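You operate a simulated robot arm through the tools that you are given. There is no shell and no other tool. Be economical: measure what you need, move in short steps, check, and stop when the job is done.

Carry out the task below with a simulated two-armed robot. There is one attempt and no reset: what you move stays moved.

## Task
Put the red bag from the top of the press table on the top of the counter. Then take the brown foot and put it on the space behind the power box. Then pull the backrest carton lid open. Do these in the order given.

The check looks at the end state, three seconds after you hand in, the way a careful person would. Anything else that was tipped, shoved, dropped, spilled or broken makes it a failure. Lids that push on must go on centred and level and be pressed home; caps that screw on are set level and turned clockwise until they are tight.

## Robot
Two 7-joint arms with fingered hands on one trunk, on a base that drives. Base frame: it is fixed to the floor where the robot stands at the start and does not move with it; the origin is under the middle of the robot, x ahead of it, y to its left, z up; the surface under the hand at the start is at about z = 0.8. Readings come in m, rad, newtons and seconds.
The left shoulder is at the start at [0.073, 0.17, 1.191], the right one opposite. With the tool pointing down near the work surface each hand reaches from about 0.28 to 0.76 m from the robot's upright axis, wherever it stands, measured 20 degrees to its own side. Places, roughly: backrest carton lid [-9.9, -4.3, 1.1]; brown foot [-4, -4.25, 0.75]; space behind the power box (15x34 cm) [-5.14, -5.62, 0.8]; top of the counter [-0.7, -4.7, 0.9]. Payload 4 kg a hand.
Tool frame (each hand has its own): the origin (TCP) lies between the finger pads and is the grasp point; the fingertips stand 0.026 m ahead of it; z points along the fingers, y is the line along which they close. The gripper opens to 0.132 m. The gripper's body begins 0.073 m behind the TCP. The gripper is a hand of 4 fingers: y runs from the thumb to the fingers, the wrist lies at [0, 0, -0.224] in the tool frame, and closing takes about 1.5 s.
Orientation is that of the tool frame in the base frame, as [roll, pitch, yaw] about the fixed x, y, z axes, in that order (R = Rz(yaw) Ry(pitch) Rx(roll)). With the fingers straight down and closing along the base's y, the tool's x points along the base's -x, its y along +y and its z along -z.

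## Interface
- The arms move only by the tool apply_moves. It takes "left_deltas", "right_deltas" or both (then of equal length, played together; a hand with none holds still); each is a list of rows, each a list of 6 numbers: the shift along the base's x, y, z in m, then the turn, a rotation vector about the base's x, y, z in rad. In form: [[x, y, z, wx, wy, wz], ...]. A call has 1 to 20 rows; each row is the pose to reach, as a shift and turn from the pose commanded when the call began. "left_jaw" and "right_jaw" are, for a hand that has rows, the closure in counts, from 0 (fully open) to 255 (shut), set as the call begins (left out, the last holds). Each row takes 0.2 s and may step no farther than 0.05 m and 0.15 rad from the row before; otherwise, or with a gripper value out of range, the whole call is refused. Where a pose cannot be reached the arm comes as near as it can. A force on the tool above 40 N (or 10 N above the force at the start of the call, whichever is more), or a blocked arm, ends the call early, and 0.2 s more pass. Each finger travels about 0.108 m/s and halts on what it meets, pressing with about 29 N; the grip force reading is that of the motor and also rises with nothing between the fingers. The clock runs only during rows and for 0.2 s after the last one: add rows that repeat a pose to give the fingers time. It gives the time, the measured TCP pose, the force on the tool (base axes), the opening and the grip force at its end, in the units of the frame above (readings bear some noise), with the torque about the TCP (base axes, N m) and any sound that the robot's microphone picked up.
- Cameras (640 x 400 px; columns grow to the right, rows downward): "scene" is now at [0.1572, -0.0246, 1.3655]; the picture's right is [-0.29, -0.96, 0.00], its down [-0.58, 0.18, -0.79] and it looks along [0.76, -0.23, -0.61] (base axes); focal length 277 px, centre (320, 200). "left" rides on the left gripper at [-0.073, 0.006, -0.094] in its tool frame; the picture's right is [-0.08, -1.00, 0.00], its down [0.78, -0.06, -0.62] and it looks along [0.61, -0.05, 0.79] (tool axes); focal length 230 px, centre (320, 200). "right" rides on the right gripper at [0.073, 0.006, -0.094] in its tool frame; the picture's right is [-0.08, 1.00, 0.00], its down [-0.78, -0.06, -0.62] and it looks along [-0.61, -0.05, 0.79] (tool axes); focal length 230 px, centre (320, 200). There is no depth. A picture from a camera that has moved, and an enlarged one, comes with that camera's place and axes in the base frame and with its lens.
- snapshot(camera): a new picture of that camera. The clock stands still meanwhile.
- move_column(by): slides the trunk up (or, below 0, down) by that many m; the arms and the scene camera ride with it, the base frame stays. It gives what a move gives, with no picture.
- drive_base(legs): drives the robot by 1 to 6 legs, each [ahead, left, turn to the left] in m, m and rad, along the robot's own axes; the way and the turn of a leg run together, so that a leg with both is an arc; at most 1.5 m and 3.142 rad a leg. The arms and the cameras ride along, it lands a little off, and it stops where it bumps. It gives what a move gives.
- set_fingers(finger1, finger2, finger3, thumb_bend, hand): sets how far each is bent, from 0 (flat) to 1 (curled in); at 0.3 the hand is open as for a grip, at 0.7 the pads meet at the TCP. One left out holds its place. A second passes; each finger stops where it meets its share of the squeeze, and holds until it gets a number again. A gripper value or a shape takes the hand back. It gives what a move gives, with no picture; readings hold the bend of each and the force on the fingers (four entries, about 0 where the hand has none), thumb and palm.
- preshape(shape, hand): the hand has 4 fingers and takes this shape, open, in about a second: jaw (thumb against the fingers, like two jaws); tri (thumb and two fingers); tip (a fingertip pinch); poke (one finger out to press); point (the index stretched); flat (the hand flat); cup (the hand cupped); fist (a fist). The gripper value then closes the fingers along that shape, each until it touches; the sizes above hold for jaw. It gives what a move gives, with no picture.
- head_to(pan, tilt): turns the head with the scene camera to pan (to the left, within 1.396 rad either way) and tilt (down, from -0.506 to 1.204), counted from straight ahead of the robot. It gives what a move gives.
- inspect(camera, box): a new picture of the part [left, top, right, bottom] of that camera's present view, enlarged. The clock stands still meanwhile.
- close_job(): hands the job in; it is judged then, once.

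Go step by step. Nothing tells you exact positions but the pictures and the camera data: compare them with the known pose of the tool, close in by small moves and look again before you grip or let go. The budget is 165 turns and 122 pictures, counting those below and the enlarged ones. Unless the task says otherwise, let go and move clear before handing in.

The tools are called after "Emit:" as name(argument=value, ...) on one line, values as JSON. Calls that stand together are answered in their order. apply_moves: Moves the arms, as the interface text tells. Its arguments: {"type":"object","properties":{"left_deltas":{"type":"array","items":{"type":"array","items":{"type":"number"}}},"left_jaw":{"type":"number"},"right_deltas":{"type":"array","items":{"type":"array","items":{"type":"number"}}},"right_jaw":{"type":"number"}},"required":[]} The other tools are called the same way: move_column (by) slides the trunk up or down; preshape (shape, hand) gives the hand a shape; set_fingers (finger1, finger2, finger3, thumb_bend, hand) moves the fingers one by one; drive_base (legs) drives the base; head_to (pan, tilt) turns the head that bears the scene camera; snapshot (camera) takes a picture; inspect (camera, box) takes an enlarged picture of a part of a camera's view; close_job () hands the job in.

At the start:

```text
t: 0.0
left_tcp_pos: [0.5229, 0.0915, 1.1166]
left_tool_rot: [3.141, -0.001, 3.141]
left_force: [0.2, 0.4, 0.2]
left_torque: [0.0, -0.06, -0.01]
left_width: 0.1318
left_gripper_force: 0.1
left_shape: jaw
left_bend: [0.3, 0.3, 0.3, 0.3]
left_finger forces: [0.1, 0.1, 0.0, 0.0, 0.0, 0.0]
right_tcp_pos: [0.4833, -0.3437, 1.1599]
right_tool_rot: [3.14, 0.0, 3.14]
right_force: [0.4, 0.1, -0.4]
right_torque: [0.01, 0.0, -0.01]
right_width: 0.1318
right_gripper_force: 0.0
right_shape: jaw
right_bend: [0.3, 0.3, 0.3, 0.3]
right_finger forces: [0.0, 0.0, 0.0, 0.1, 0.1, 0.0]
trunk travel left (down, up): [-0.204, 0.147]
robot x, y, heading: [0.0034, -0.0021, 0.001]
head pan, tilt: [-0.298, 0.653]
```

scene: 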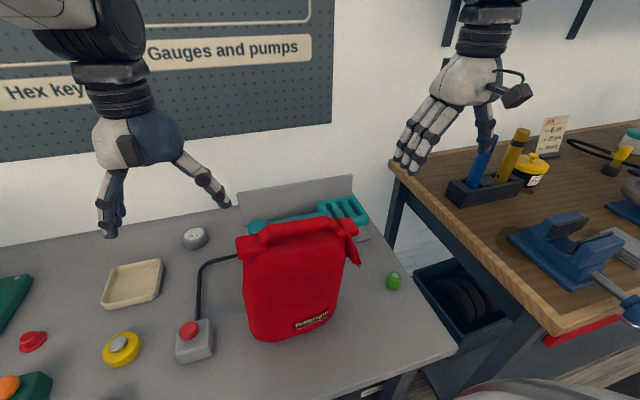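
right: 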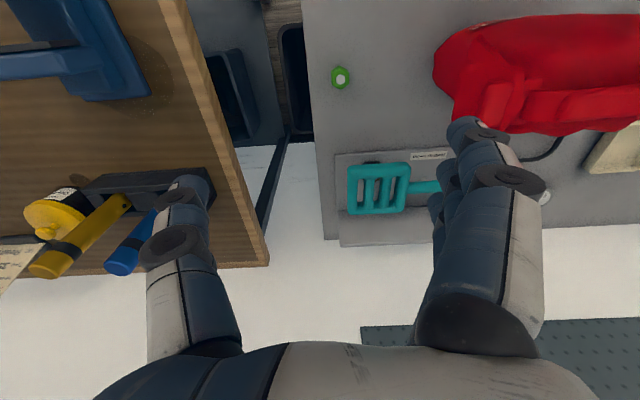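
left: 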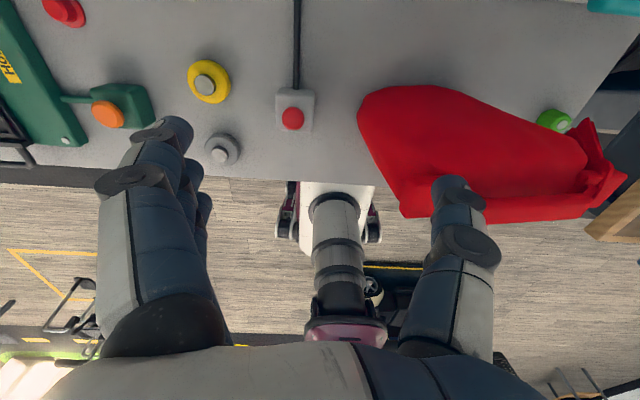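

The red bag stands on the table just ahead of me, at about x 0.48, y -0.08. I'll look at it more closely before choosing a grip.

Emit:
inspect(camera="scene", box=[200, 170, 400, 360])

Emit:
inspect(camera="left", box=[320, 60, 640, 260])

```text
2.11 times, centred on (300, 265) of scene
camera zoom: at [0.1572, -0.0246, 1.3655], right [-0.29, -0.96, 0.0], down [-0.58, 0.18, -0.79], along [0.76, -0.23, -0.61], focal length 584 px, centre (362, 63)
```

zoom: 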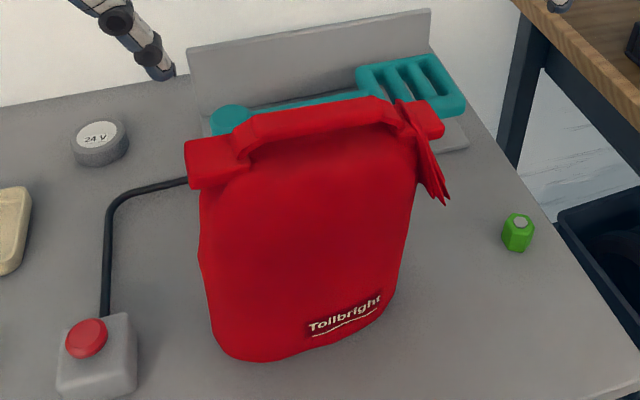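

```text
2.00 times, centred on (480, 160) of left
camera zoom: at [0.5968, 0.0981, 1.2105], right [0.08, -1.0, 0.0], down [-0.78, -0.06, 0.62], along [-0.61, -0.05, -0.79], focal length 460 px, centre (0, 280)
```

zoom: 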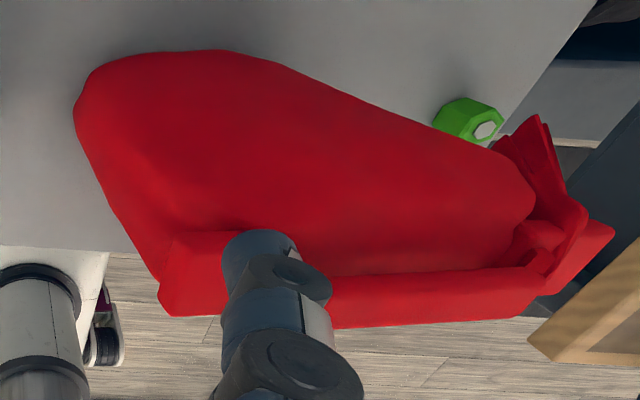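

The bag's top bar runs nearly along y at about z 1.05, from (0.47, 0.01) to (0.50, -0.21). I'll move the left hand clear, then bring the right hand above the bar and turn it so it closes across the bar.

Emit:
apply_moves(left_deltas=[[0, 0.04, 0.02, 0, 0, 0], [-0.02, 0.08, 0.04, 0, 0, 0], [-0.04, 0.12, 0.06, 0, 0, 0], [-0.06, 0.15, 0.08, 0, 0, 0], [-0.08, 0.18, 0.08, 0, 0, 0], [-0.1, 0.2, 0.08, 0, 0, 0], [-0.1, 0.2, 0.08, 0, 0, 0], [-0.1, 0.2, 0.08, 0, 0, 0], [-0.1, 0.2, 0.08, 0, 0, 0], [-0.1, 0.2, 0.08, 0, 0, 0], [-0.1, 0.2, 0.08, 0, 0, 0]], right_deltas=[[0, 0.0, 0.03, 0, 0, -0.14], [0, 0.0, 0.05, 0, 0, -0.28], [0, 0.03, 0.06, 0, 0, -0.42], [0, 0.06, 0.06, 0, 0, -0.56], [0, 0.09, 0.06, 0, 0, -0.7], [0, 0.12, 0.06, 0, 0, -0.84], [0, 0.15, 0.06, 0, 0, -0.98], [0, 0.18, 0.06, 0, 0, -1.12], [0, 0.21, 0.06, 0, 0, -1.26], [0, 0.23, 0.06, 0, 0, -1.4], [0, 0.24, 0.06, 0, 0, -1.43]])

```text
t: 2.4
left_tcp_pos: [0.4211, 0.2927, 1.1966]
left_tool_rot: [-3.141, -0.001, -3.141]
left_force: [0.3, 0.0, -0.5]
left_torque: [-0.04, -0.02, 0.02]
left_width: 0.1321
left_gripper_force: 0.2
left_shape: jaw
left_bend: [0.3, 0.3, 0.3, 0.3]
left_finger forces: [0.1, 0.1, 0.0, 0.1, 0.0, 0.0]
right_tcp_pos: [0.5061, -0.1191, 1.2253]
right_tool_rot: [-3.139, -0.087, 1.683]
right_force: [-0.3, 1.0, 0.2]
right_torque: [-0.01, 0.02, -0.01]
right_width: 0.1321
right_gripper_force: 0.1
right_shape: jaw
right_bend: [0.3, 0.3, 0.3, 0.3]
right_finger forces: [0.0, 0.0, 0.0, 0.0, 0.1, 0.0]
right hand out of reach, approached as far as the arm can: row 7, 8, 9, 10, 11
trunk travel left (down, up): [-0.204, 0.147]
robot x, y, heading: [-0.0009, 0.0008, 0.001]
head pan, tilt: [-0.298, 0.653]
```

The hand got almost there. I'll look at the bar from above.

Emit:
snapshot(camera="right")

Emit:
snapshot(camera="scene")

Emit:
snapshot(camera="left")

```text
116 pictures are left
camera right: at [0.5031, -0.0528, 1.3265], right [1.0, 0.03, -0.01], down [0.03, -0.84, 0.55], along [0.01, -0.55, -0.84], focal length 230 px, centre (320, 200)
```

right: 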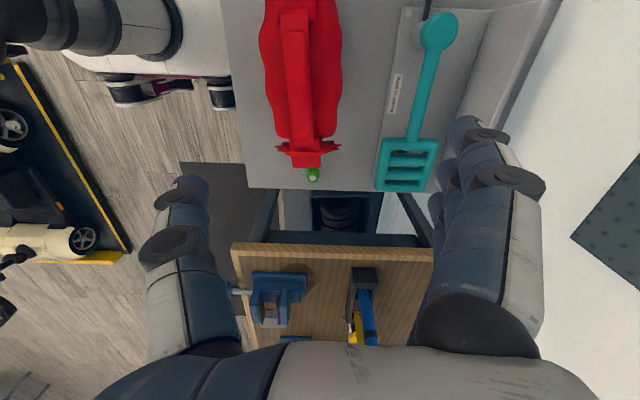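

```text
115 pictures are left
camera scene: at [0.1626, -0.0107, 1.3716], right [-0.13, -0.99, 0.0], down [-0.55, 0.07, -0.83], along [0.83, -0.11, -0.55], focal length 277 px, centre (320, 200)
```

scene: 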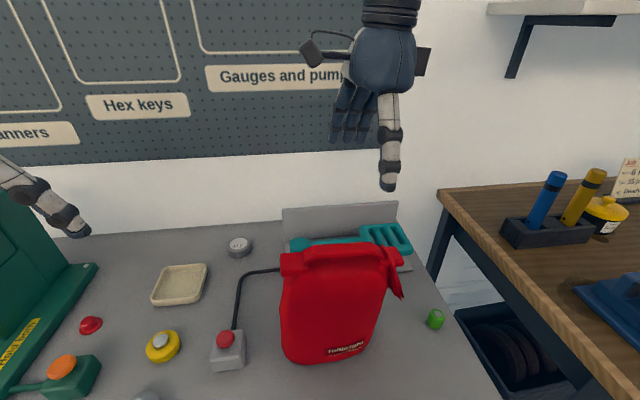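

```text
114 pictures are left
camera left: at [0.4968, 0.2983, 1.2905], right [0.08, -1.0, 0.0], down [-0.78, -0.06, 0.62], along [-0.61, -0.05, -0.79], focal length 230 px, centre (320, 200)
```

left: 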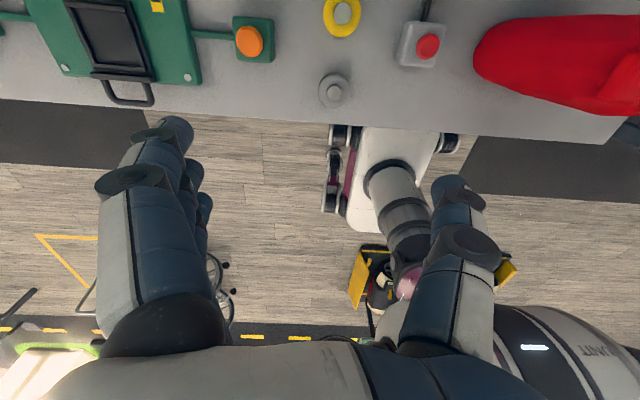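

I see the handle bar running along y at x≈0.48, about 3 cm wide. I'll zoom in from both sides to get its height and see what is under it.

Emit:
inspect(camera="scene", box=[260, 220, 420, 320])

Emit:
inspect(camera="right", box=[220, 0, 400, 190])

Emit:
move_column(by=0.08)

```text
4.00 times, centred on (340, 270) of scene
camera zoom: at [0.1626, -0.0107, 1.3716], right [-0.13, -0.99, 0.0], down [-0.55, 0.07, -0.83], along [0.83, -0.11, -0.55], focal length 1109 px, centre (240, -80)
```

zoom: 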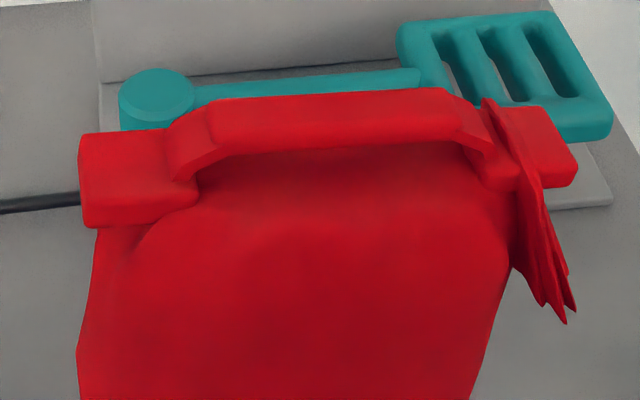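

```text
2.11 times, centred on (310, 95) of right
camera zoom: at [0.5031, -0.0528, 1.3265], right [1.0, 0.03, -0.01], down [0.03, -0.84, 0.55], along [0.01, -0.55, -0.84], focal length 484 px, centre (341, 421)
```

zoom: 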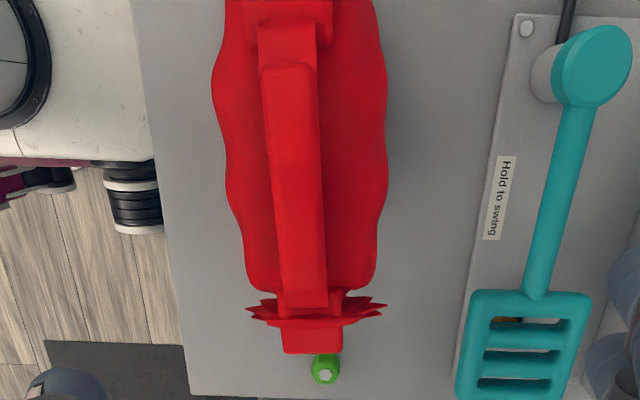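

```text
t: 3.6
left_tcp_pos: [0.4233, 0.2928, 1.2766]
left_tool_rot: [3.141, 0.0, -3.141]
left_force: [-0.5, 0.4, -0.7]
left_torque: [0.0, 0.03, -0.02]
left_width: 0.1317
left_gripper_force: 0.1
left_shape: jaw
left_bend: [0.3, 0.3, 0.3, 0.3]
left_finger forces: [0.0, 0.0, 0.0, 0.0, 0.0, 0.0]
right_tcp_pos: [0.5018, -0.1039, 1.2968]
right_tool_rot: [3.141, 0.0, 1.712]
right_force: [-0.1, -0.1, 0.2]
right_torque: [0.01, 0.03, 0.01]
right_width: 0.1318
right_gripper_force: 0.1
right_shape: jaw
right_bend: [0.3, 0.3, 0.3, 0.3]
right_finger forces: [0.0, 0.0, 0.0, 0.0, 0.0, 0.0]
trunk travel left (down, up): [-0.284, 0.067]
robot x, y, heading: [-0.0, 0.0026, 0.002]
head pan, tilt: [-0.298, 0.653]
```

The handle is an arch around (0.48, -0.10, 1.06) with a gap under it. I'll come down to about 6 cm above it and check.

Emit:
apply_moves(right_deltas=[[-0.01, 0, -0.05, 0, 0, -0.06], [-0.02, 0, -0.1, 0, 0, -0.06], [-0.02, 0, -0.14, 0, 0, -0.06], [-0.02, 0, -0.17, 0, 0, -0.06], [-0.02, 0, -0.17, 0, 0, -0.06]])

Emit:
snapshot(camera="scene")

Emit:
snapshot(camera="right")

```text
refused: row 1 steps farther than a row can; nothing moved
```

```text
111 pictures are left
camera scene: at [0.1279, -0.0249, 1.447], right [-0.29, -0.96, 0.0], down [-0.58, 0.18, -0.79], along [0.76, -0.23, -0.61], focal length 277 px, centre (320, 200)
```

scene: 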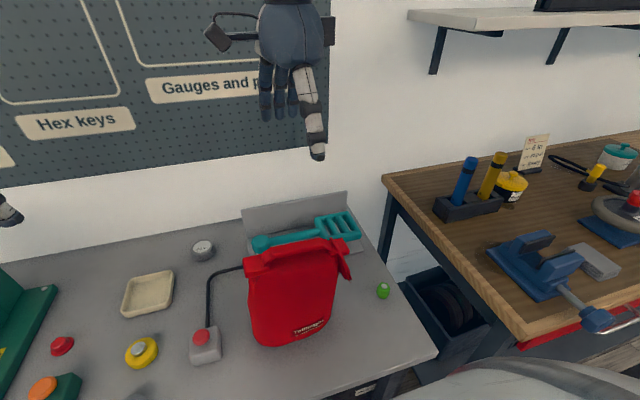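

```text
110 pictures are left
camera right: at [0.496, -0.0297, 1.3923], right [1.0, 0.06, 0.0], down [0.05, -0.79, 0.62], along [0.04, -0.62, -0.79], focal length 230 px, centre (320, 200)
```

right: 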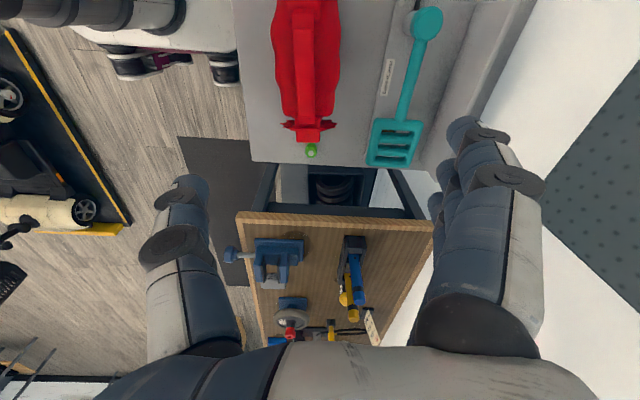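

Emit:
apply_moves(right_deltas=[[-0.005, 0, -0.04, 0, 0, -0.06], [-0.01, 0, -0.08, 0, 0, -0.06], [-0.01, 0, -0.12, 0, 0, -0.06], [-0.01, 0, -0.15, 0, 0, -0.06], [-0.01, 0, -0.17, 0, 0, -0.06], [-0.01, 0, -0.17, 0, 0, -0.06]])

Emit:
snapshot(camera="scene")

Emit:
snapshot(camera="right")

```text
t: 5.0
left_tcp_pos: [0.4224, 0.2934, 1.2776]
left_tool_rot: [3.142, 0.001, 3.141]
left_force: [-0.1, 0.0, -0.6]
left_torque: [0.06, 0.03, 0.02]
left_width: 0.1317
left_gripper_force: 0.1
left_shape: jaw
left_bend: [0.3, 0.3, 0.3, 0.3]
left_finger forces: [0.0, 0.1, 0.1, 0.0, 0.0, 0.0]
right_tcp_pos: [0.4906, -0.1059, 1.128]
right_tool_rot: [-3.141, 0.0, 1.651]
right_force: [0.1, 0.1, 0.3]
right_torque: [-0.01, -0.01, -0.01]
right_width: 0.1319
right_gripper_force: 0.0
right_shape: jaw
right_bend: [0.3, 0.3, 0.3, 0.3]
right_finger forces: [0.0, 0.0, 0.0, 0.1, 0.0, 0.0]
trunk travel left (down, up): [-0.284, 0.067]
robot x, y, heading: [-0.0006, -0.0024, -0.001]
head pan, tilt: [-0.298, 0.653]
```

```text
109 pictures are left
camera scene: at [0.127, -0.0246, 1.4472], right [-0.29, -0.96, 0.0], down [-0.58, 0.18, -0.79], along [0.76, -0.23, -0.61], focal length 277 px, centre (320, 200)
```

scene: 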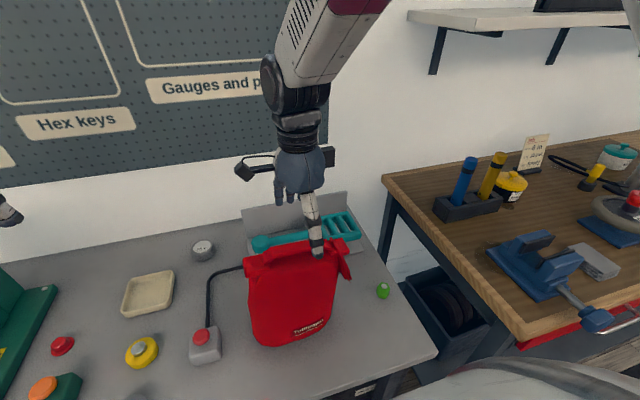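

```text
108 pictures are left
camera right: at [0.4894, -0.03, 1.2229], right [1.0, 0.0, 0.0], down [0.0, -0.79, 0.62], along [0.0, -0.62, -0.79], focal length 230 px, centre (320, 200)
```

right: 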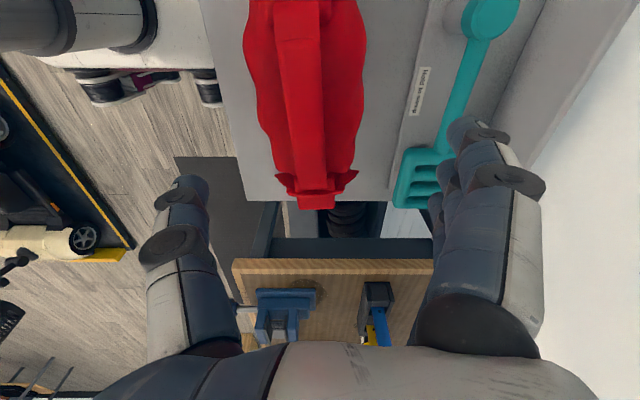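

The handle centre is at x≈0.48 and is turned about 7°. I'll correct by 1 cm, go down so the pads straddle it, and look again before closing.

Emit:
apply_moves(right_deltas=[[-0.01, 0.005, 0, 0, 0, 0.05], [-0.01, 0.005, -0.03, 0, 0, 0.05], [-0.01, 0.005, -0.055, 0, 0, 0.05], [-0.01, 0.005, -0.072, 0, 0, 0.05], [-0.01, 0.005, -0.072, 0, 0, 0.05]])

Emit:
inspect(camera="scene", box=[220, 180, 380, 300])

Emit:
snapshot(camera="right")

```text
t: 6.2
left_tcp_pos: [0.4222, 0.2919, 1.2772]
left_tool_rot: [-3.141, 0.0, -3.141]
left_force: [0.2, -0.3, -0.9]
left_torque: [-0.02, -0.01, 0.01]
left_width: 0.1319
left_gripper_force: 0.1
left_shape: jaw
left_bend: [0.3, 0.3, 0.3, 0.3]
left_finger forces: [0.1, 0.0, 0.0, 0.0, 0.0, 0.1]
right_tcp_pos: [0.4803, -0.0991, 1.0559]
right_tool_rot: [-3.141, 0.002, 1.701]
right_force: [-0.5, 0.0, 0.4]
right_torque: [0.05, -0.01, 0.0]
right_width: 0.1319
right_gripper_force: 0.1
right_shape: jaw
right_bend: [0.3, 0.3, 0.3, 0.3]
right_finger forces: [0.1, 0.0, 0.0, 0.0, 0.0, 0.1]
trunk travel left (down, up): [-0.284, 0.067]
robot x, y, heading: [-0.0001, -0.0014, -0.0]
head pan, tilt: [-0.298, 0.653]
```

```text
3.33 times, centred on (300, 240) of scene
camera zoom: at [0.1269, -0.0246, 1.4473], right [-0.29, -0.96, 0.0], down [-0.58, 0.18, -0.79], along [0.76, -0.23, -0.61], focal length 924 px, centre (387, 67)
```

zoom: 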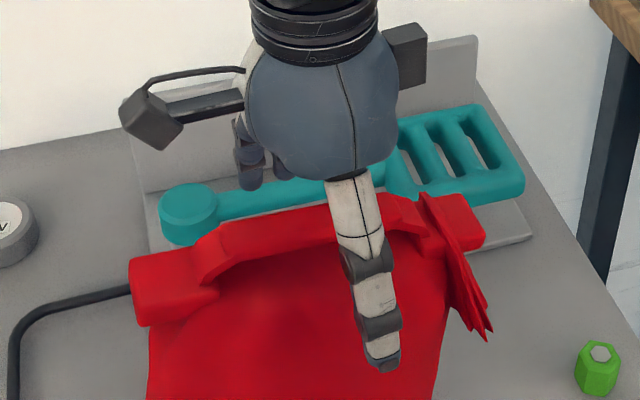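

```text
106 pictures are left
camera right: at [0.4756, -0.0249, 1.1508], right [1.0, 0.05, 0.0], down [0.04, -0.79, 0.62], along [0.03, -0.62, -0.79], focal length 230 px, centre (320, 200)
```

right: 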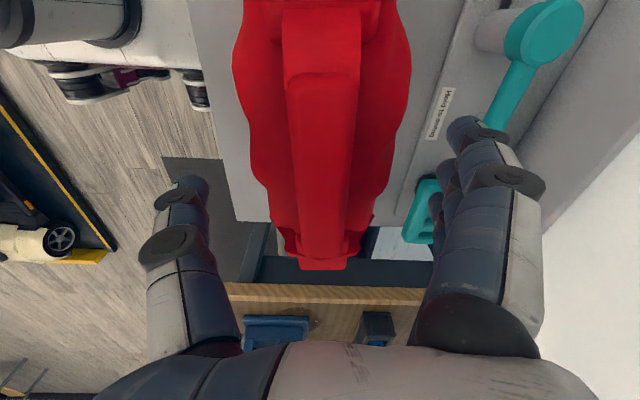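

The TCP is centred on the handle. I'll close the hand.

Emit:
apply_moves(right_deltas=[[0, 0, 0, 0, 0, 0], [0, 0, 0, 0, 0, 0], [0, 0, 0, 0, 0, 0], [0, 0, 0, 0, 0, 0], [0, 0, 0, 0, 0, 0], [0, 0, 0, 0, 0, 0], [0, 0, 0, 0, 0, 0], [0, 0, 0, 0, 0, 0]], right_jaw=255)

Emit:
inspect(camera="scene", box=[220, 180, 380, 300])

```text
t: 8.0
left_tcp_pos: [0.4233, 0.2923, 1.2781]
left_tool_rot: [-3.141, 0.001, 3.141]
left_force: [0.6, -0.9, 0.0]
left_torque: [0.02, 0.0, 0.03]
left_width: 0.1319
left_gripper_force: 0.1
left_shape: jaw
left_bend: [0.3, 0.3, 0.3, 0.3]
left_finger forces: [0.1, 0.0, 0.0, 0.0, 0.0, 0.1]
right_tcp_pos: [0.4804, -0.0983, 1.0552]
right_tool_rot: [3.14, 0.0, 1.702]
right_force: [1.7, -2.8, 5.5]
right_torque: [0.0, -0.08, -0.04]
right_width: 0.0596
right_gripper_force: 29.4
right_shape: jaw
right_bend: [0.73, 0.73, 0.73, 0.7]
right_finger forces: [8.5, 8.6, 8.6, 0.0, 24.2, 0.0]
trunk travel left (down, up): [-0.284, 0.067]
robot x, y, heading: [-0.0001, 0.002, 0.006]
head pan, tilt: [-0.298, 0.653]
```

```text
3.33 times, centred on (300, 240) of scene
camera zoom: at [0.1271, -0.0247, 1.4472], right [-0.29, -0.96, 0.0], down [-0.58, 0.18, -0.79], along [0.76, -0.23, -0.61], focal length 924 px, centre (387, 67)
```

zoom: 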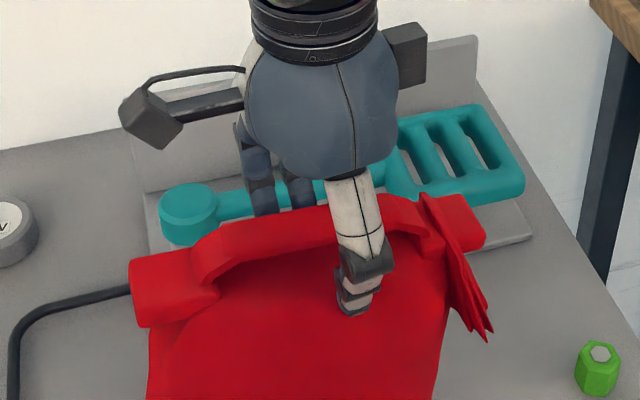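

The hand has a firm grip, so I'll lift straight up slowly.

Emit:
apply_moves(right_deltas=[[0, 0, 0.01, 0, 0, 0], [0, 0, 0.03, 0, 0, 0], [0, 0, 0.06, 0, 0, 0], [0, 0, 0.09, 0, 0, 0], [0, 0, 0.12, 0, 0, 0], [0, 0, 0.15, 0, 0, 0]])

Emit:
snapshot(camera="scene")

```text
t: 9.4
left_tcp_pos: [0.4229, 0.2939, 1.2772]
left_tool_rot: [-3.141, 0.0, 3.14]
left_force: [-0.2, 0.3, -0.6]
left_torque: [0.01, -0.04, 0.0]
left_width: 0.1322
left_gripper_force: 0.1
left_shape: jaw
left_bend: [0.3, 0.3, 0.3, 0.3]
left_finger forces: [0.0, 0.1, 0.1, 0.1, 0.1, 0.0]
right_tcp_pos: [0.4808, -0.0992, 1.2059]
right_tool_rot: [-3.141, 0.0, 1.701]
right_force: [-0.4, -0.4, -3.6]
right_torque: [-0.09, -0.03, 0.0]
right_width: 0.059
right_gripper_force: 28.9
right_shape: jaw
right_bend: [0.73, 0.73, 0.73, 0.7]
right_finger forces: [6.6, 7.2, 8.1, 0.0, 22.4, 0.0]
trunk travel left (down, up): [-0.284, 0.067]
robot x, y, heading: [-0.0008, 0.0015, -0.003]
head pan, tilt: [-0.298, 0.653]
```

```text
104 pictures are left
camera scene: at [0.127, -0.0247, 1.4472], right [-0.29, -0.96, 0.0], down [-0.58, 0.18, -0.79], along [0.76, -0.23, -0.61], focal length 277 px, centre (320, 200)
```

scene: 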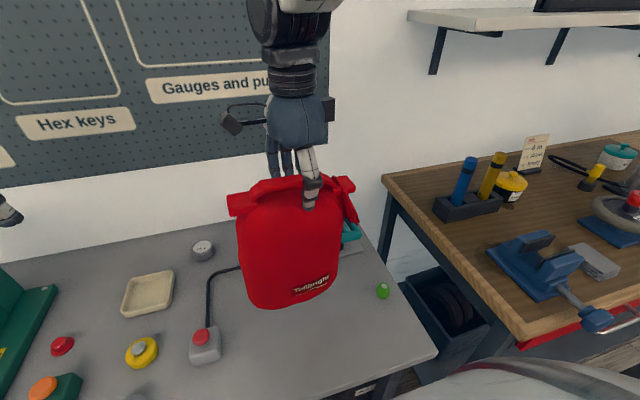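

The bag is lifted cleanly. Before driving I'll look to both sides.

Emit:
head_to(pan=-1.39, tilt=0.35)

Emit:
snapshot(camera="scene")

Emit:
snapshot(camera="left")

```text
t: 10.7
left_tcp_pos: [0.4227, 0.2923, 1.2775]
left_tool_rot: [3.141, 0.0, 3.14]
left_force: [0.7, -0.7, -0.7]
left_torque: [-0.05, 0.0, -0.01]
left_width: 0.1319
left_gripper_force: 0.0
left_shape: jaw
left_bend: [0.3, 0.3, 0.3, 0.3]
left_finger forces: [0.0, 0.1, 0.0, 0.0, 0.1, 0.0]
right_tcp_pos: [0.4818, -0.0992, 1.2056]
right_tool_rot: [3.141, 0.001, 1.702]
right_force: [1.0, 0.0, -3.0]
right_torque: [-0.08, 0.03, 0.02]
right_width: 0.0585
right_gripper_force: 29.4
right_shape: jaw
right_bend: [0.73, 0.73, 0.73, 0.7]
right_finger forces: [6.6, 7.0, 8.0, 0.0, 22.4, 0.1]
trunk travel left (down, up): [-0.284, 0.067]
robot x, y, heading: [0.0039, -0.001, 0.002]
head pan, tilt: [-1.389, 0.351]
```

```text
103 pictures are left
camera scene: at [0.0615, -0.0908, 1.4746], right [-0.98, -0.18, 0.0], down [-0.06, 0.34, -0.94], along [0.17, -0.92, -0.34], focal length 277 px, centre (320, 200)
```

scene: 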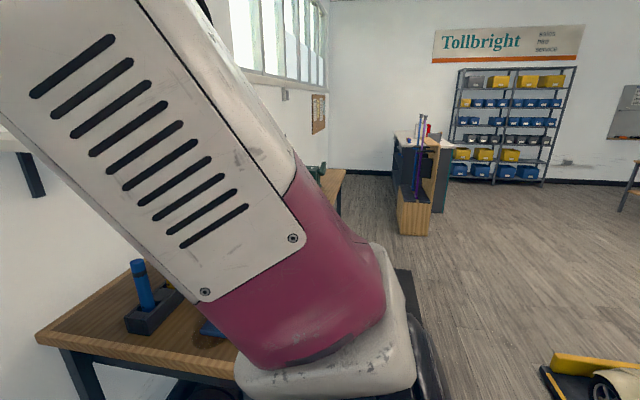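

```text
102 pictures are left
camera left: at [0.4971, 0.2981, 1.3704], right [0.08, -1.0, 0.0], down [-0.78, -0.06, 0.62], along [-0.61, -0.05, -0.79], focal length 230 px, centre (320, 200)
```

left: 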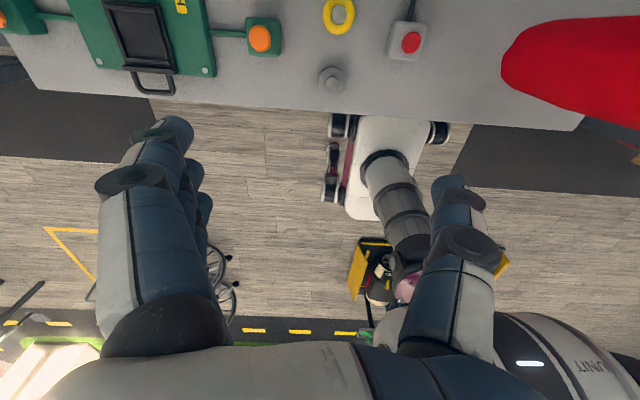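

Emit:
inspect(camera="scene", box=[310, 90, 510, 250])

Emit:
drive_base(legs=[[-0.45, 0, 0]])

Emit:
snapshot(camera="scene")

```text
2.50 times, centred on (410, 170) of scene
camera zoom: at [0.0615, -0.0908, 1.4746], right [-0.98, -0.18, 0.0], down [-0.06, 0.34, -0.94], along [0.17, -0.92, -0.34], focal length 693 px, centre (95, 275)
```

zoom: 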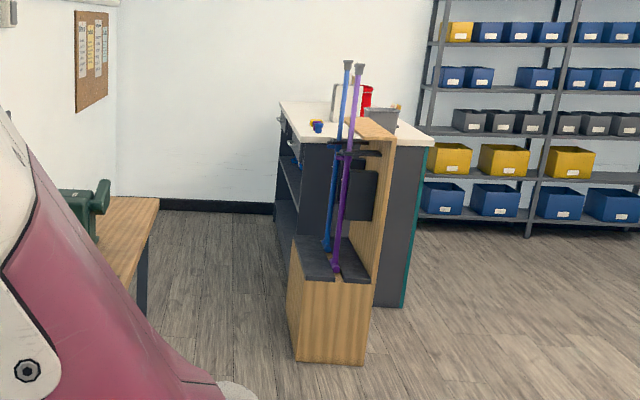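

```text
t: 13.4
left_tcp_pos: [-0.0284, 0.295, 1.2765]
left_tool_rot: [3.141, -0.001, -3.139]
left_force: [0.4, -0.4, 0.3]
left_torque: [0.01, 0.0, -0.01]
left_width: 0.132
left_gripper_force: 0.0
left_shape: jaw
left_bend: [0.3, 0.3, 0.3, 0.3]
left_finger forces: [0.0, 0.0, 0.1, 0.0, 0.0, 0.0]
right_tcp_pos: [0.0324, -0.0986, 1.2055]
right_tool_rot: [-3.141, -0.001, 1.706]
right_force: [-0.1, 0.5, -3.9]
right_torque: [-0.11, -0.02, -0.02]
right_width: 0.0585
right_gripper_force: 28.9
right_shape: jaw
right_bend: [0.73, 0.73, 0.73, 0.7]
right_finger forces: [6.7, 7.1, 7.8, 0.1, 22.4, 0.0]
trunk travel left (down, up): [-0.284, 0.067]
robot x, y, heading: [-0.4502, 0.0008, 0.004]
head pan, tilt: [-1.389, 0.351]
```

```text
100 pictures are left
camera scene: at [-0.3888, -0.0913, 1.4746], right [-0.98, -0.18, 0.0], down [-0.06, 0.34, -0.94], along [0.17, -0.92, -0.34], focal length 277 px, centre (320, 200)
```

scene: 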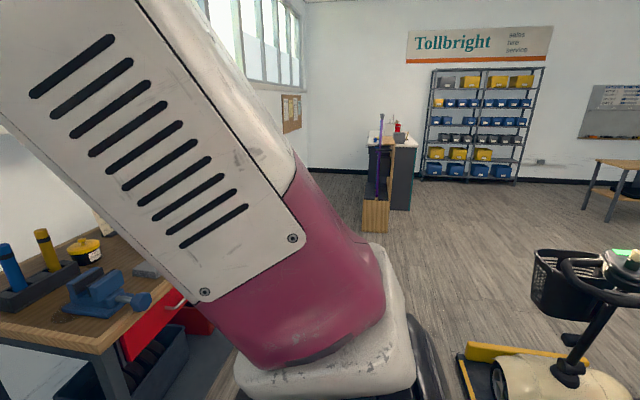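

A mobility scooter stands on a mat to my right at x<-1.0, and the counter runs along y with its open side at x≈-1.0. I'll turn right, drive down the aisle, and look again.

Emit:
drive_base(legs=[[0, 0, -1.57], [1.0, 0, 0], [1.0, 0, 0]])

Emit:
head_to(pan=-0.5, tilt=0.35)

Emit:
snapshot(camera="scene")

```text
t: 27.2
left_tcp_pos: [-0.1485, -2.4156, 1.278]
left_tool_rot: [-3.141, 0.001, 1.573]
left_force: [-0.6, 0.3, -0.4]
left_torque: [0.0, -0.02, 0.01]
left_width: 0.132
left_gripper_force: 0.1
left_shape: jaw
left_bend: [0.3, 0.3, 0.3, 0.3]
left_finger forces: [0.0, 0.0, 0.0, 0.0, 0.0, 0.0]
right_tcp_pos: [-0.5395, -2.4748, 1.2059]
right_tool_rot: [3.141, -0.001, 0.135]
right_force: [0.1, 0.3, -2.9]
right_torque: [-0.02, 0.06, 0.01]
right_width: 0.0579
right_gripper_force: 29.5
right_shape: jaw
right_bend: [0.73, 0.73, 0.73, 0.7]
right_finger forces: [6.5, 7.0, 7.9, 0.0, 21.9, 0.1]
trunk travel left (down, up): [-0.284, 0.067]
robot x, y, heading: [-0.4425, -1.987, -1.573]
head pan, tilt: [-1.389, 0.351]
```

```text
t: 28.4
left_tcp_pos: [-0.1481, -2.4143, 1.2767]
left_tool_rot: [-3.141, -0.002, 1.573]
left_force: [0.1, -0.6, -0.1]
left_torque: [0.0, -0.01, 0.0]
left_width: 0.1321
left_gripper_force: 0.0
left_shape: jaw
left_bend: [0.3, 0.3, 0.3, 0.3]
left_finger forces: [0.0, 0.0, 0.0, 0.0, 0.0, 0.1]
right_tcp_pos: [-0.5396, -2.4742, 1.206]
right_tool_rot: [3.142, -0.001, 0.133]
right_force: [0.6, 0.0, -2.9]
right_torque: [0.0, 0.03, 0.0]
right_width: 0.058
right_gripper_force: 28.5
right_shape: jaw
right_bend: [0.73, 0.73, 0.73, 0.7]
right_finger forces: [6.5, 6.9, 7.8, 0.1, 21.9, 0.0]
trunk travel left (down, up): [-0.284, 0.067]
robot x, y, heading: [-0.4426, -1.9923, -1.568]
head pan, tilt: [-0.499, 0.351]
```

```text
99 pictures are left
camera scene: at [-0.4854, -2.1165, 1.4746], right [-0.88, 0.48, 0.0], down [0.16, 0.3, -0.94], along [-0.45, -0.83, -0.34], focal length 277 px, centre (320, 200)
```

scene: 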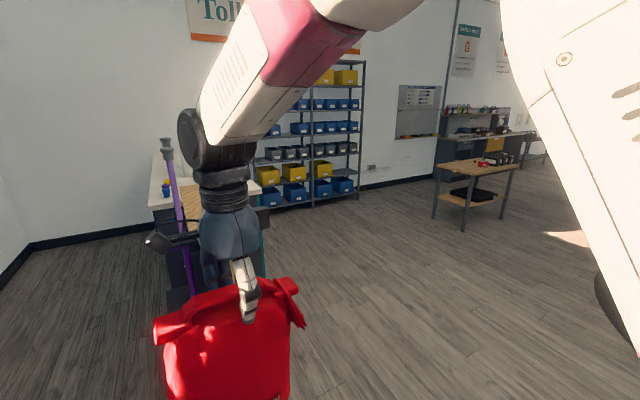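

The floor is clear to the front right. I'll go around the crutch stand along the counter's open side, then turn to face it.

Emit:
drive_base(legs=[[0.25, -0.8, 0], [0.4, -0.5, 0], [1.0, 0, 0], [0.95, 0, 0], [0, 0, 1.57]])

Emit:
head_to(pan=0.15, tilt=0.5)

Emit:
snapshot(camera="scene")

```text
t: 53.5
left_tcp_pos: [-1.2957, -4.303, 1.2781]
left_tool_rot: [-3.141, -0.001, -3.108]
left_force: [0.7, 0.5, -0.1]
left_torque: [0.0, -0.01, 0.0]
left_width: 0.1319
left_gripper_force: 0.1
left_shape: jaw
left_bend: [0.3, 0.3, 0.3, 0.3]
left_finger forces: [0.0, 0.0, 0.0, 0.0, 0.0, 0.0]
right_tcp_pos: [-1.2235, -4.6932, 1.206]
right_tool_rot: [-3.141, 0.0, 1.735]
right_force: [-0.2, -0.8, -3.4]
right_torque: [-0.06, -0.02, 0.0]
right_width: 0.0573
right_gripper_force: 29.2
right_shape: jaw
right_bend: [0.73, 0.73, 0.73, 0.7]
right_finger forces: [6.5, 6.8, 7.7, 0.0, 21.5, 0.0]
trunk travel left (down, up): [-0.284, 0.067]
robot x, y, heading: [-1.7062, -4.6093, 0.028]
head pan, tilt: [-0.499, 0.351]
```

```text
t: 54.5
left_tcp_pos: [-1.2944, -4.3031, 1.2761]
left_tool_rot: [-3.141, 0.002, -3.107]
left_force: [-0.1, -1.1, -0.7]
left_torque: [0.0, 0.03, 0.01]
left_width: 0.1317
left_gripper_force: 0.0
left_shape: jaw
left_bend: [0.3, 0.3, 0.3, 0.3]
left_finger forces: [0.0, 0.0, 0.0, 0.1, 0.0, 0.0]
right_tcp_pos: [-1.2235, -4.6938, 1.2062]
right_tool_rot: [3.14, 0.0, 1.734]
right_force: [0.0, 0.1, -3.3]
right_torque: [-0.1, -0.02, 0.0]
right_width: 0.0575
right_gripper_force: 28.7
right_shape: jaw
right_bend: [0.73, 0.73, 0.73, 0.7]
right_finger forces: [6.5, 6.8, 7.6, 0.1, 21.3, 0.0]
trunk travel left (down, up): [-0.284, 0.067]
robot x, y, heading: [-1.7079, -4.6106, 0.033]
head pan, tilt: [0.15, 0.499]
```

```text
98 pictures are left
camera scene: at [-1.5736, -4.5912, 1.4609], right [0.18, -0.98, 0.0], down [-0.47, -0.09, -0.88], along [0.86, 0.16, -0.48], focal length 277 px, centre (320, 200)
```

scene: 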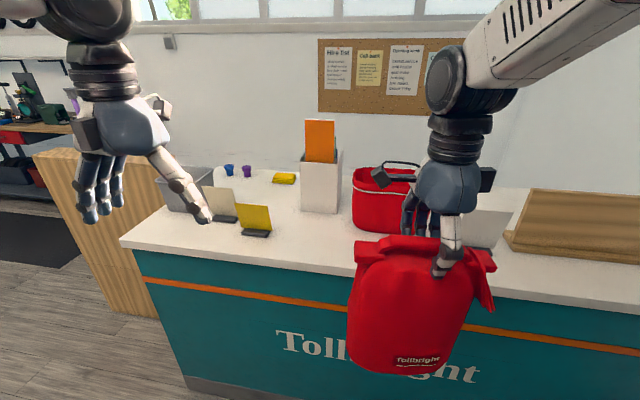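

The counter's front edge is at x≈-0.97, with card holders, a leaflet box and another red bag on it. I'll zoom in to find the free space between them.

Emit:
inspect(camera="scene", box=[160, 140, 540, 320])

Emit:
snapshot(camera="right")

Emit:
apply_moves(right_deltas=[[0, 0, 0.03, 0, 0, 0], [0, 0, 0.06, 0, 0, 0], [0, 0, 0.06, 0, 0, 0]])

```text
1.68 times, centred on (350, 230) of scene
camera zoom: at [-1.5736, -4.5912, 1.4609], right [0.18, -0.98, 0.0], down [-0.47, -0.09, -0.88], along [0.86, 0.16, -0.48], focal length 467 px, centre (270, 150)
```

zoom: 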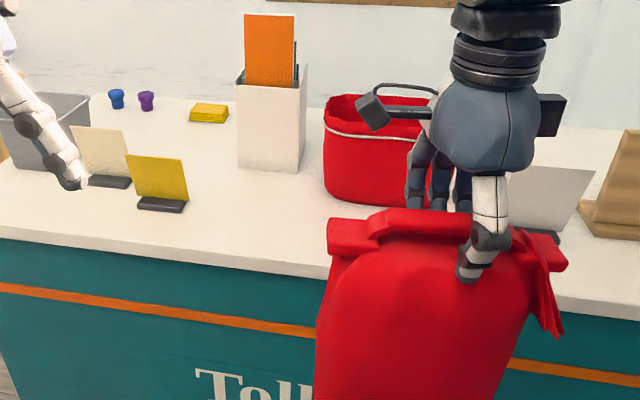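

```text
96 pictures are left
camera right: at [-1.2303, -4.6194, 1.3012], right [1.0, 0.09, 0.0], down [0.07, -0.78, 0.62], along [0.05, -0.61, -0.79], focal length 230 px, centre (320, 200)
```

right: 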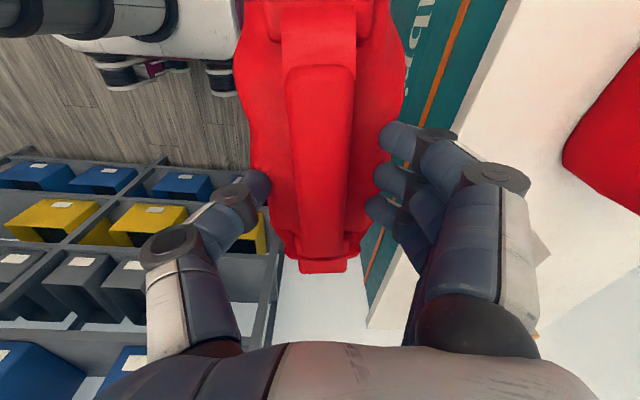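

```text
t: 55.3
left_tcp_pos: [-1.2951, -4.3034, 1.2771]
left_tool_rot: [3.141, 0.0, -3.109]
left_force: [0.3, 0.4, 0.2]
left_torque: [0.0, -0.03, 0.03]
left_width: 0.1321
left_gripper_force: 0.0
left_shape: jaw
left_bend: [0.3, 0.3, 0.3, 0.3]
left_finger forces: [0.0, 0.1, 0.0, 0.1, 0.0, 0.0]
right_tcp_pos: [-1.2228, -4.6935, 1.266]
right_tool_rot: [-3.141, 0.0, 1.735]
right_force: [0.4, 0.6, -3.7]
right_torque: [-0.06, -0.03, -0.01]
right_width: 0.0571
right_gripper_force: 29.0
right_shape: jaw
right_bend: [0.73, 0.73, 0.73, 0.7]
right_finger forces: [6.5, 6.7, 7.5, 0.0, 21.0, 0.0]
trunk travel left (down, up): [-0.284, 0.067]
robot x, y, heading: [-1.7049, -4.6102, 0.036]
head pan, tilt: [0.15, 0.499]
```

The free patch is about x -0.97…-0.72, y -4.55…-4.30, so I'll aim the bag's centre at (-0.86, -4.44). I'll move the base 0.2 m ahead and 0.24 m left.

Emit:
drive_base(legs=[[0.2, 0.24, -0.03]])

Emit:
snapshot(camera="scene")

```text
t: 58.0
left_tcp_pos: [-1.0911, -4.0752, 1.277]
left_tool_rot: [-3.141, -0.001, -3.139]
left_force: [-0.2, 0.3, -0.2]
left_torque: [-0.02, 0.0, -0.03]
left_width: 0.1317
left_gripper_force: 0.1
left_shape: jaw
left_bend: [0.3, 0.3, 0.3, 0.3]
left_finger forces: [0.0, 0.0, 0.1, 0.0, 0.1, 0.0]
right_tcp_pos: [-1.0321, -4.4673, 1.2653]
right_tool_rot: [-3.142, 0.001, 1.704]
right_force: [0.4, 1.0, -4.4]
right_torque: [-0.04, 0.02, -0.02]
right_width: 0.057
right_gripper_force: 28.6
right_shape: jaw
right_bend: [0.73, 0.73, 0.73, 0.7]
right_finger forces: [6.5, 6.7, 7.4, 0.1, 20.9, 0.0]
trunk travel left (down, up): [-0.284, 0.067]
robot x, y, heading: [-1.5137, -4.3686, 0.004]
head pan, tilt: [0.15, 0.499]
```

```text
95 pictures are left
camera scene: at [-1.3789, -4.3548, 1.4609], right [0.15, -0.99, 0.0], down [-0.47, -0.07, -0.88], along [0.87, 0.13, -0.48], focal length 277 px, centre (320, 200)
```

scene: 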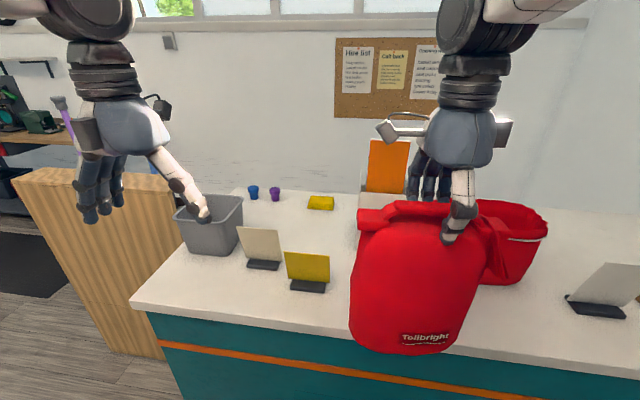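

The card base ends at y≈-4.295, the counter's edge is at x≈-0.95, and the bag is at the right y. I'll move out over the counter and lower to just above the surface.

Emit:
apply_moves(right_deltas=[[0.045, 0, 0, 0, 0, 0], [0.09, 0, 0, 0, 0, 0], [0.135, 0, 0, 0, 0, 0], [0.175, 0.005, 0, 0, 0, 0], [0.185, 0.007, -0.03, 0, 0, 0], [0.185, 0.007, -0.06, 0, 0, 0], [0.185, 0.007, -0.085, 0, 0, 0], [0.185, 0.007, -0.085, 0, 0, 0]])

Emit:
snapshot(camera="scene")

Emit:
snapshot(camera="right")

```text
t: 59.8
left_tcp_pos: [-1.0916, -4.0755, 1.2775]
left_tool_rot: [-3.141, 0.001, -3.14]
left_force: [0.2, 0.1, 0.3]
left_torque: [-0.02, 0.04, 0.02]
left_width: 0.132
left_gripper_force: 0.1
left_shape: jaw
left_bend: [0.3, 0.3, 0.3, 0.3]
left_finger forces: [0.1, 0.1, 0.0, 0.0, 0.0, 0.0]
right_tcp_pos: [-0.8459, -4.4606, 1.1813]
right_tool_rot: [-3.141, 0.0, 1.705]
right_force: [0.6, 0.2, 0.5]
right_torque: [0.03, 0.0, 0.0]
right_width: 0.0314
right_gripper_force: 29.6
right_shape: jaw
right_bend: [0.76, 0.76, 0.77, 0.77]
right_finger forces: [0.0, 0.0, 0.0, 0.0, 0.0, 0.1]
trunk travel left (down, up): [-0.284, 0.067]
robot x, y, heading: [-1.5103, -4.3698, 0.008]
head pan, tilt: [0.15, 0.499]
```

```text
94 pictures are left
camera scene: at [-1.3796, -4.355, 1.461], right [0.15, -0.99, 0.0], down [-0.47, -0.07, -0.88], along [0.87, 0.13, -0.48], focal length 277 px, centre (320, 200)
```

scene: 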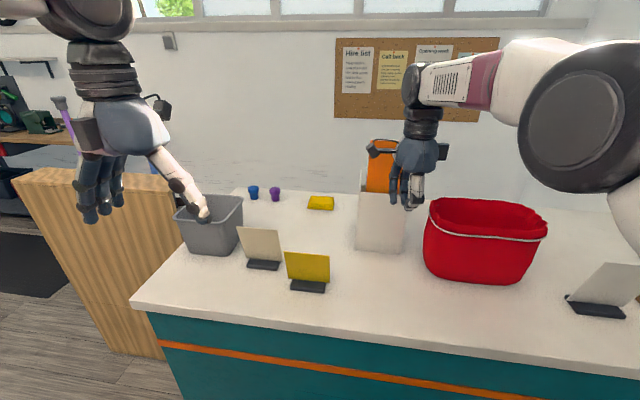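

```text
93 pictures are left
camera right: at [-0.8525, -4.3866, 1.2767], right [1.0, 0.06, 0.0], down [0.04, -0.79, 0.62], along [0.03, -0.62, -0.79], focal length 230 px, centre (320, 200)
```

right: 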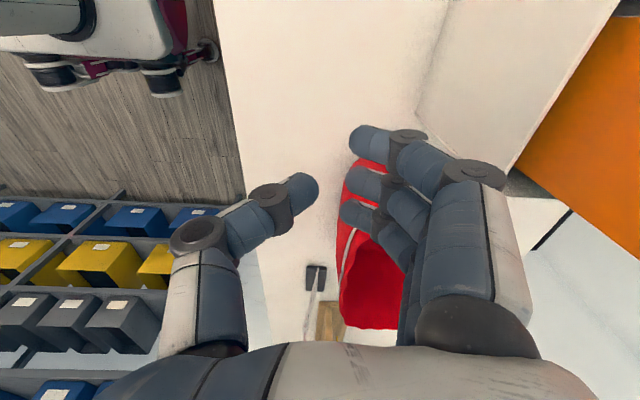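

The grip has slipped and the bag is gone from the hand. I'll find where it fell.

Emit:
head_to(pan=-0.1, tilt=1.1)

Emit:
snapshot(camera="scene")

Emit:
snapshot(camera="left")

```text
t: 60.8
left_tcp_pos: [-1.0924, -4.075, 1.2775]
left_tool_rot: [3.14, 0.001, -3.138]
left_force: [-0.5, 0.0, 0.0]
left_torque: [-0.01, 0.02, 0.01]
left_width: 0.1317
left_gripper_force: 0.0
left_shape: jaw
left_bend: [0.3, 0.3, 0.3, 0.3]
left_finger forces: [0.0, 0.0, 0.0, 0.1, 0.0, 0.1]
right_tcp_pos: [-0.8486, -4.46, 1.1815]
right_tool_rot: [-3.141, 0.0, 1.704]
right_force: [0.5, 1.3, -0.1]
right_torque: [-0.02, 0.02, -0.01]
right_width: 0.0314
right_gripper_force: 29.0
right_shape: jaw
right_bend: [0.76, 0.76, 0.77, 0.77]
right_finger forces: [0.0, 0.1, 0.0, 0.1, 0.1, 0.0]
trunk travel left (down, up): [-0.284, 0.067]
robot x, y, heading: [-1.5102, -4.3702, 0.001]
head pan, tilt: [-0.099, 1.1]
```

```text
92 pictures are left
camera scene: at [-1.4063, -4.3749, 1.4133], right [-0.1, -1.0, 0.0], down [-0.89, 0.09, -0.45], along [0.45, -0.04, -0.89], focal length 277 px, centre (320, 200)
```

scene: 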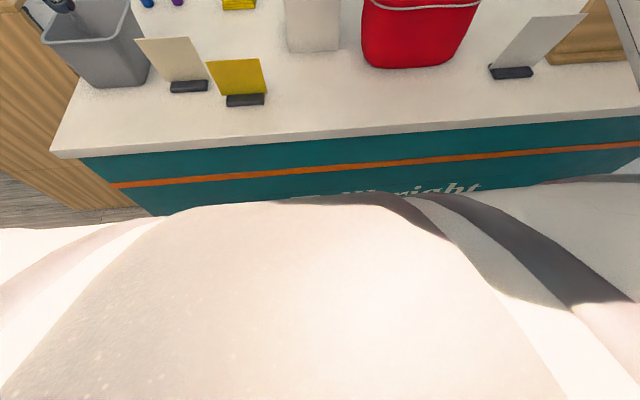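

```text
91 pictures are left
camera left: at [-1.0178, -4.0701, 1.3705], right [0.08, -1.0, 0.0], down [-0.78, -0.06, 0.62], along [-0.61, -0.05, -0.79], focal length 230 px, centre (320, 200)
```

left: 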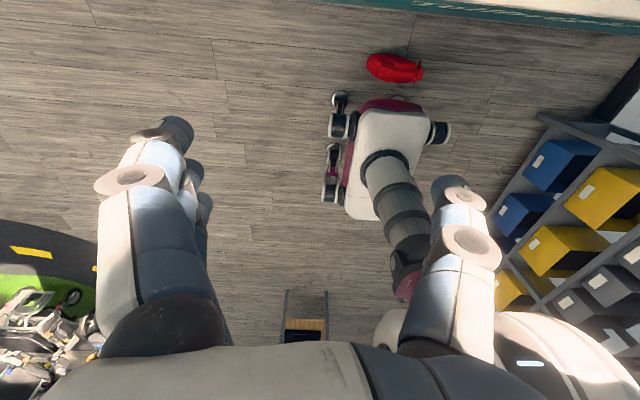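

The bag is on the floor just ahead of my base at about (-1.17, -4.44), between me and the counter. I'll raise and retract the hand, back off and look at how it lies.

Emit:
inspect(camera="left", box=[310, 20, 470, 120])

Emit:
apply_moves(right_deltas=[[0, 0, 0.04, 0, 0, 0], [0, 0, 0.08, 0, 0, 0], [-0.045, 0, 0.08, 0, 0, 0], [-0.09, 0, 0.08, 0, 0, 0], [-0.135, 0, 0.08, 0, 0, 0], [-0.18, 0, 0.08, 0, 0, 0], [-0.18, 0, 0.08, 0, 0, 0]], right_jaw=0)

Emit:
drive_base(legs=[[-0.55, 0, 0]])

Emit:
head_to(pan=-0.05, tilt=0.85)

Emit:
snapshot(camera="scene")

```text
4.00 times, centred on (390, 70) of left
camera zoom: at [-1.0178, -4.0701, 1.3705], right [0.08, -1.0, 0.0], down [-0.78, -0.06, 0.62], along [-0.61, -0.05, -0.79], focal length 920 px, centre (40, 720)
```

zoom: 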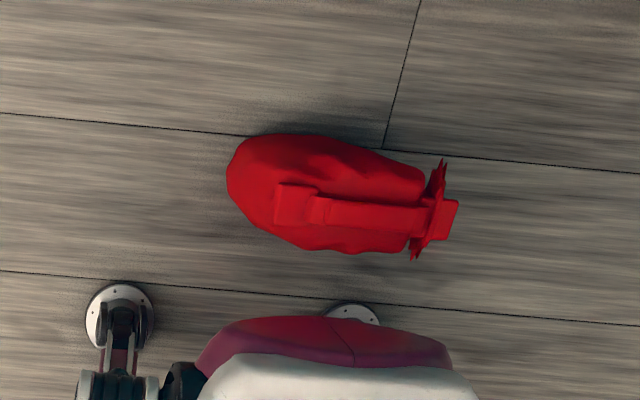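

```text
t: 62.4
left_tcp_pos: [-1.0906, -4.075, 1.277]
left_tool_rot: [-3.142, -0.001, -3.138]
left_force: [0.1, -0.2, -1.5]
left_torque: [-0.02, 0.0, -0.01]
left_width: 0.1318
left_gripper_force: 0.0
left_shape: jaw
left_bend: [0.3, 0.3, 0.3, 0.3]
left_finger forces: [0.0, 0.0, 0.0, 0.0, 0.0, 0.0]
right_tcp_pos: [-1.0274, -4.4616, 1.2592]
right_tool_rot: [-3.141, 0.0, 1.706]
right_force: [-0.1, 0.0, -1.0]
right_torque: [-0.01, 0.0, -0.05]
right_width: 0.1319
right_gripper_force: 0.1
right_shape: jaw
right_bend: [0.3, 0.3, 0.3, 0.3]
right_finger forces: [0.0, 0.0, 0.1, 0.1, 0.0, 0.1]
trunk travel left (down, up): [-0.284, 0.067]
robot x, y, heading: [-1.5087, -4.3702, 0.003]
head pan, tilt: [-0.099, 1.1]
```

```text
t: 65.6
left_tcp_pos: [-1.6478, -4.077, 1.2762]
left_tool_rot: [-3.141, -0.002, -3.133]
left_force: [0.5, 0.1, 0.6]
left_torque: [-0.01, -0.06, -0.02]
left_width: 0.1317
left_gripper_force: 0.0
left_shape: jaw
left_bend: [0.3, 0.3, 0.3, 0.3]
left_finger forces: [0.1, 0.1, 0.0, 0.1, 0.0, 0.0]
right_tcp_pos: [-1.5839, -4.4629, 1.2594]
right_tool_rot: [-3.142, 0.001, 1.708]
right_force: [0.1, -0.9, -0.1]
right_torque: [-0.01, -0.01, -0.01]
right_width: 0.1318
right_gripper_force: 0.1
right_shape: jaw
right_bend: [0.3, 0.3, 0.3, 0.3]
right_finger forces: [0.0, 0.1, 0.1, 0.1, 0.0, 0.0]
trunk travel left (down, up): [-0.284, 0.067]
robot x, y, heading: [-2.0685, -4.3732, 0.011]
head pan, tilt: [-0.099, 1.1]
```

```text
t: 66.4
left_tcp_pos: [-1.6476, -4.0768, 1.2762]
left_tool_rot: [-3.141, 0.001, -3.135]
left_force: [0.9, -0.3, 0.2]
left_torque: [-0.02, 0.01, 0.03]
left_width: 0.132
left_gripper_force: 0.1
left_shape: jaw
left_bend: [0.3, 0.3, 0.3, 0.3]
left_finger forces: [0.0, 0.1, 0.0, 0.0, 0.1, 0.0]
right_tcp_pos: [-1.5816, -4.4625, 1.2597]
right_tool_rot: [-3.141, 0.0, 1.709]
right_force: [0.4, 0.1, 0.3]
right_torque: [-0.02, -0.01, -0.01]
right_width: 0.132
right_gripper_force: 0.0
right_shape: jaw
right_bend: [0.3, 0.3, 0.3, 0.3]
right_finger forces: [0.0, 0.0, 0.0, 0.0, 0.0, 0.0]
trunk travel left (down, up): [-0.284, 0.067]
robot x, y, heading: [-2.0707, -4.375, 0.006]
head pan, tilt: [-0.051, 0.85]
```

```text
89 pictures are left
camera scene: at [-1.9458, -4.3749, 1.4309], right [-0.04, -1.0, 0.0], down [-0.75, 0.03, -0.66], along [0.66, -0.03, -0.75], focal length 277 px, centre (320, 200)
```

scene: 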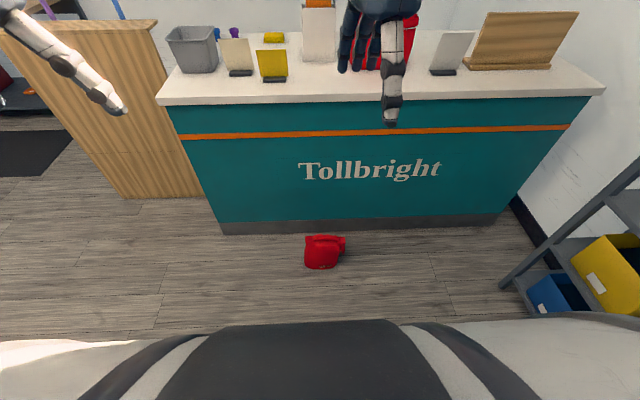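

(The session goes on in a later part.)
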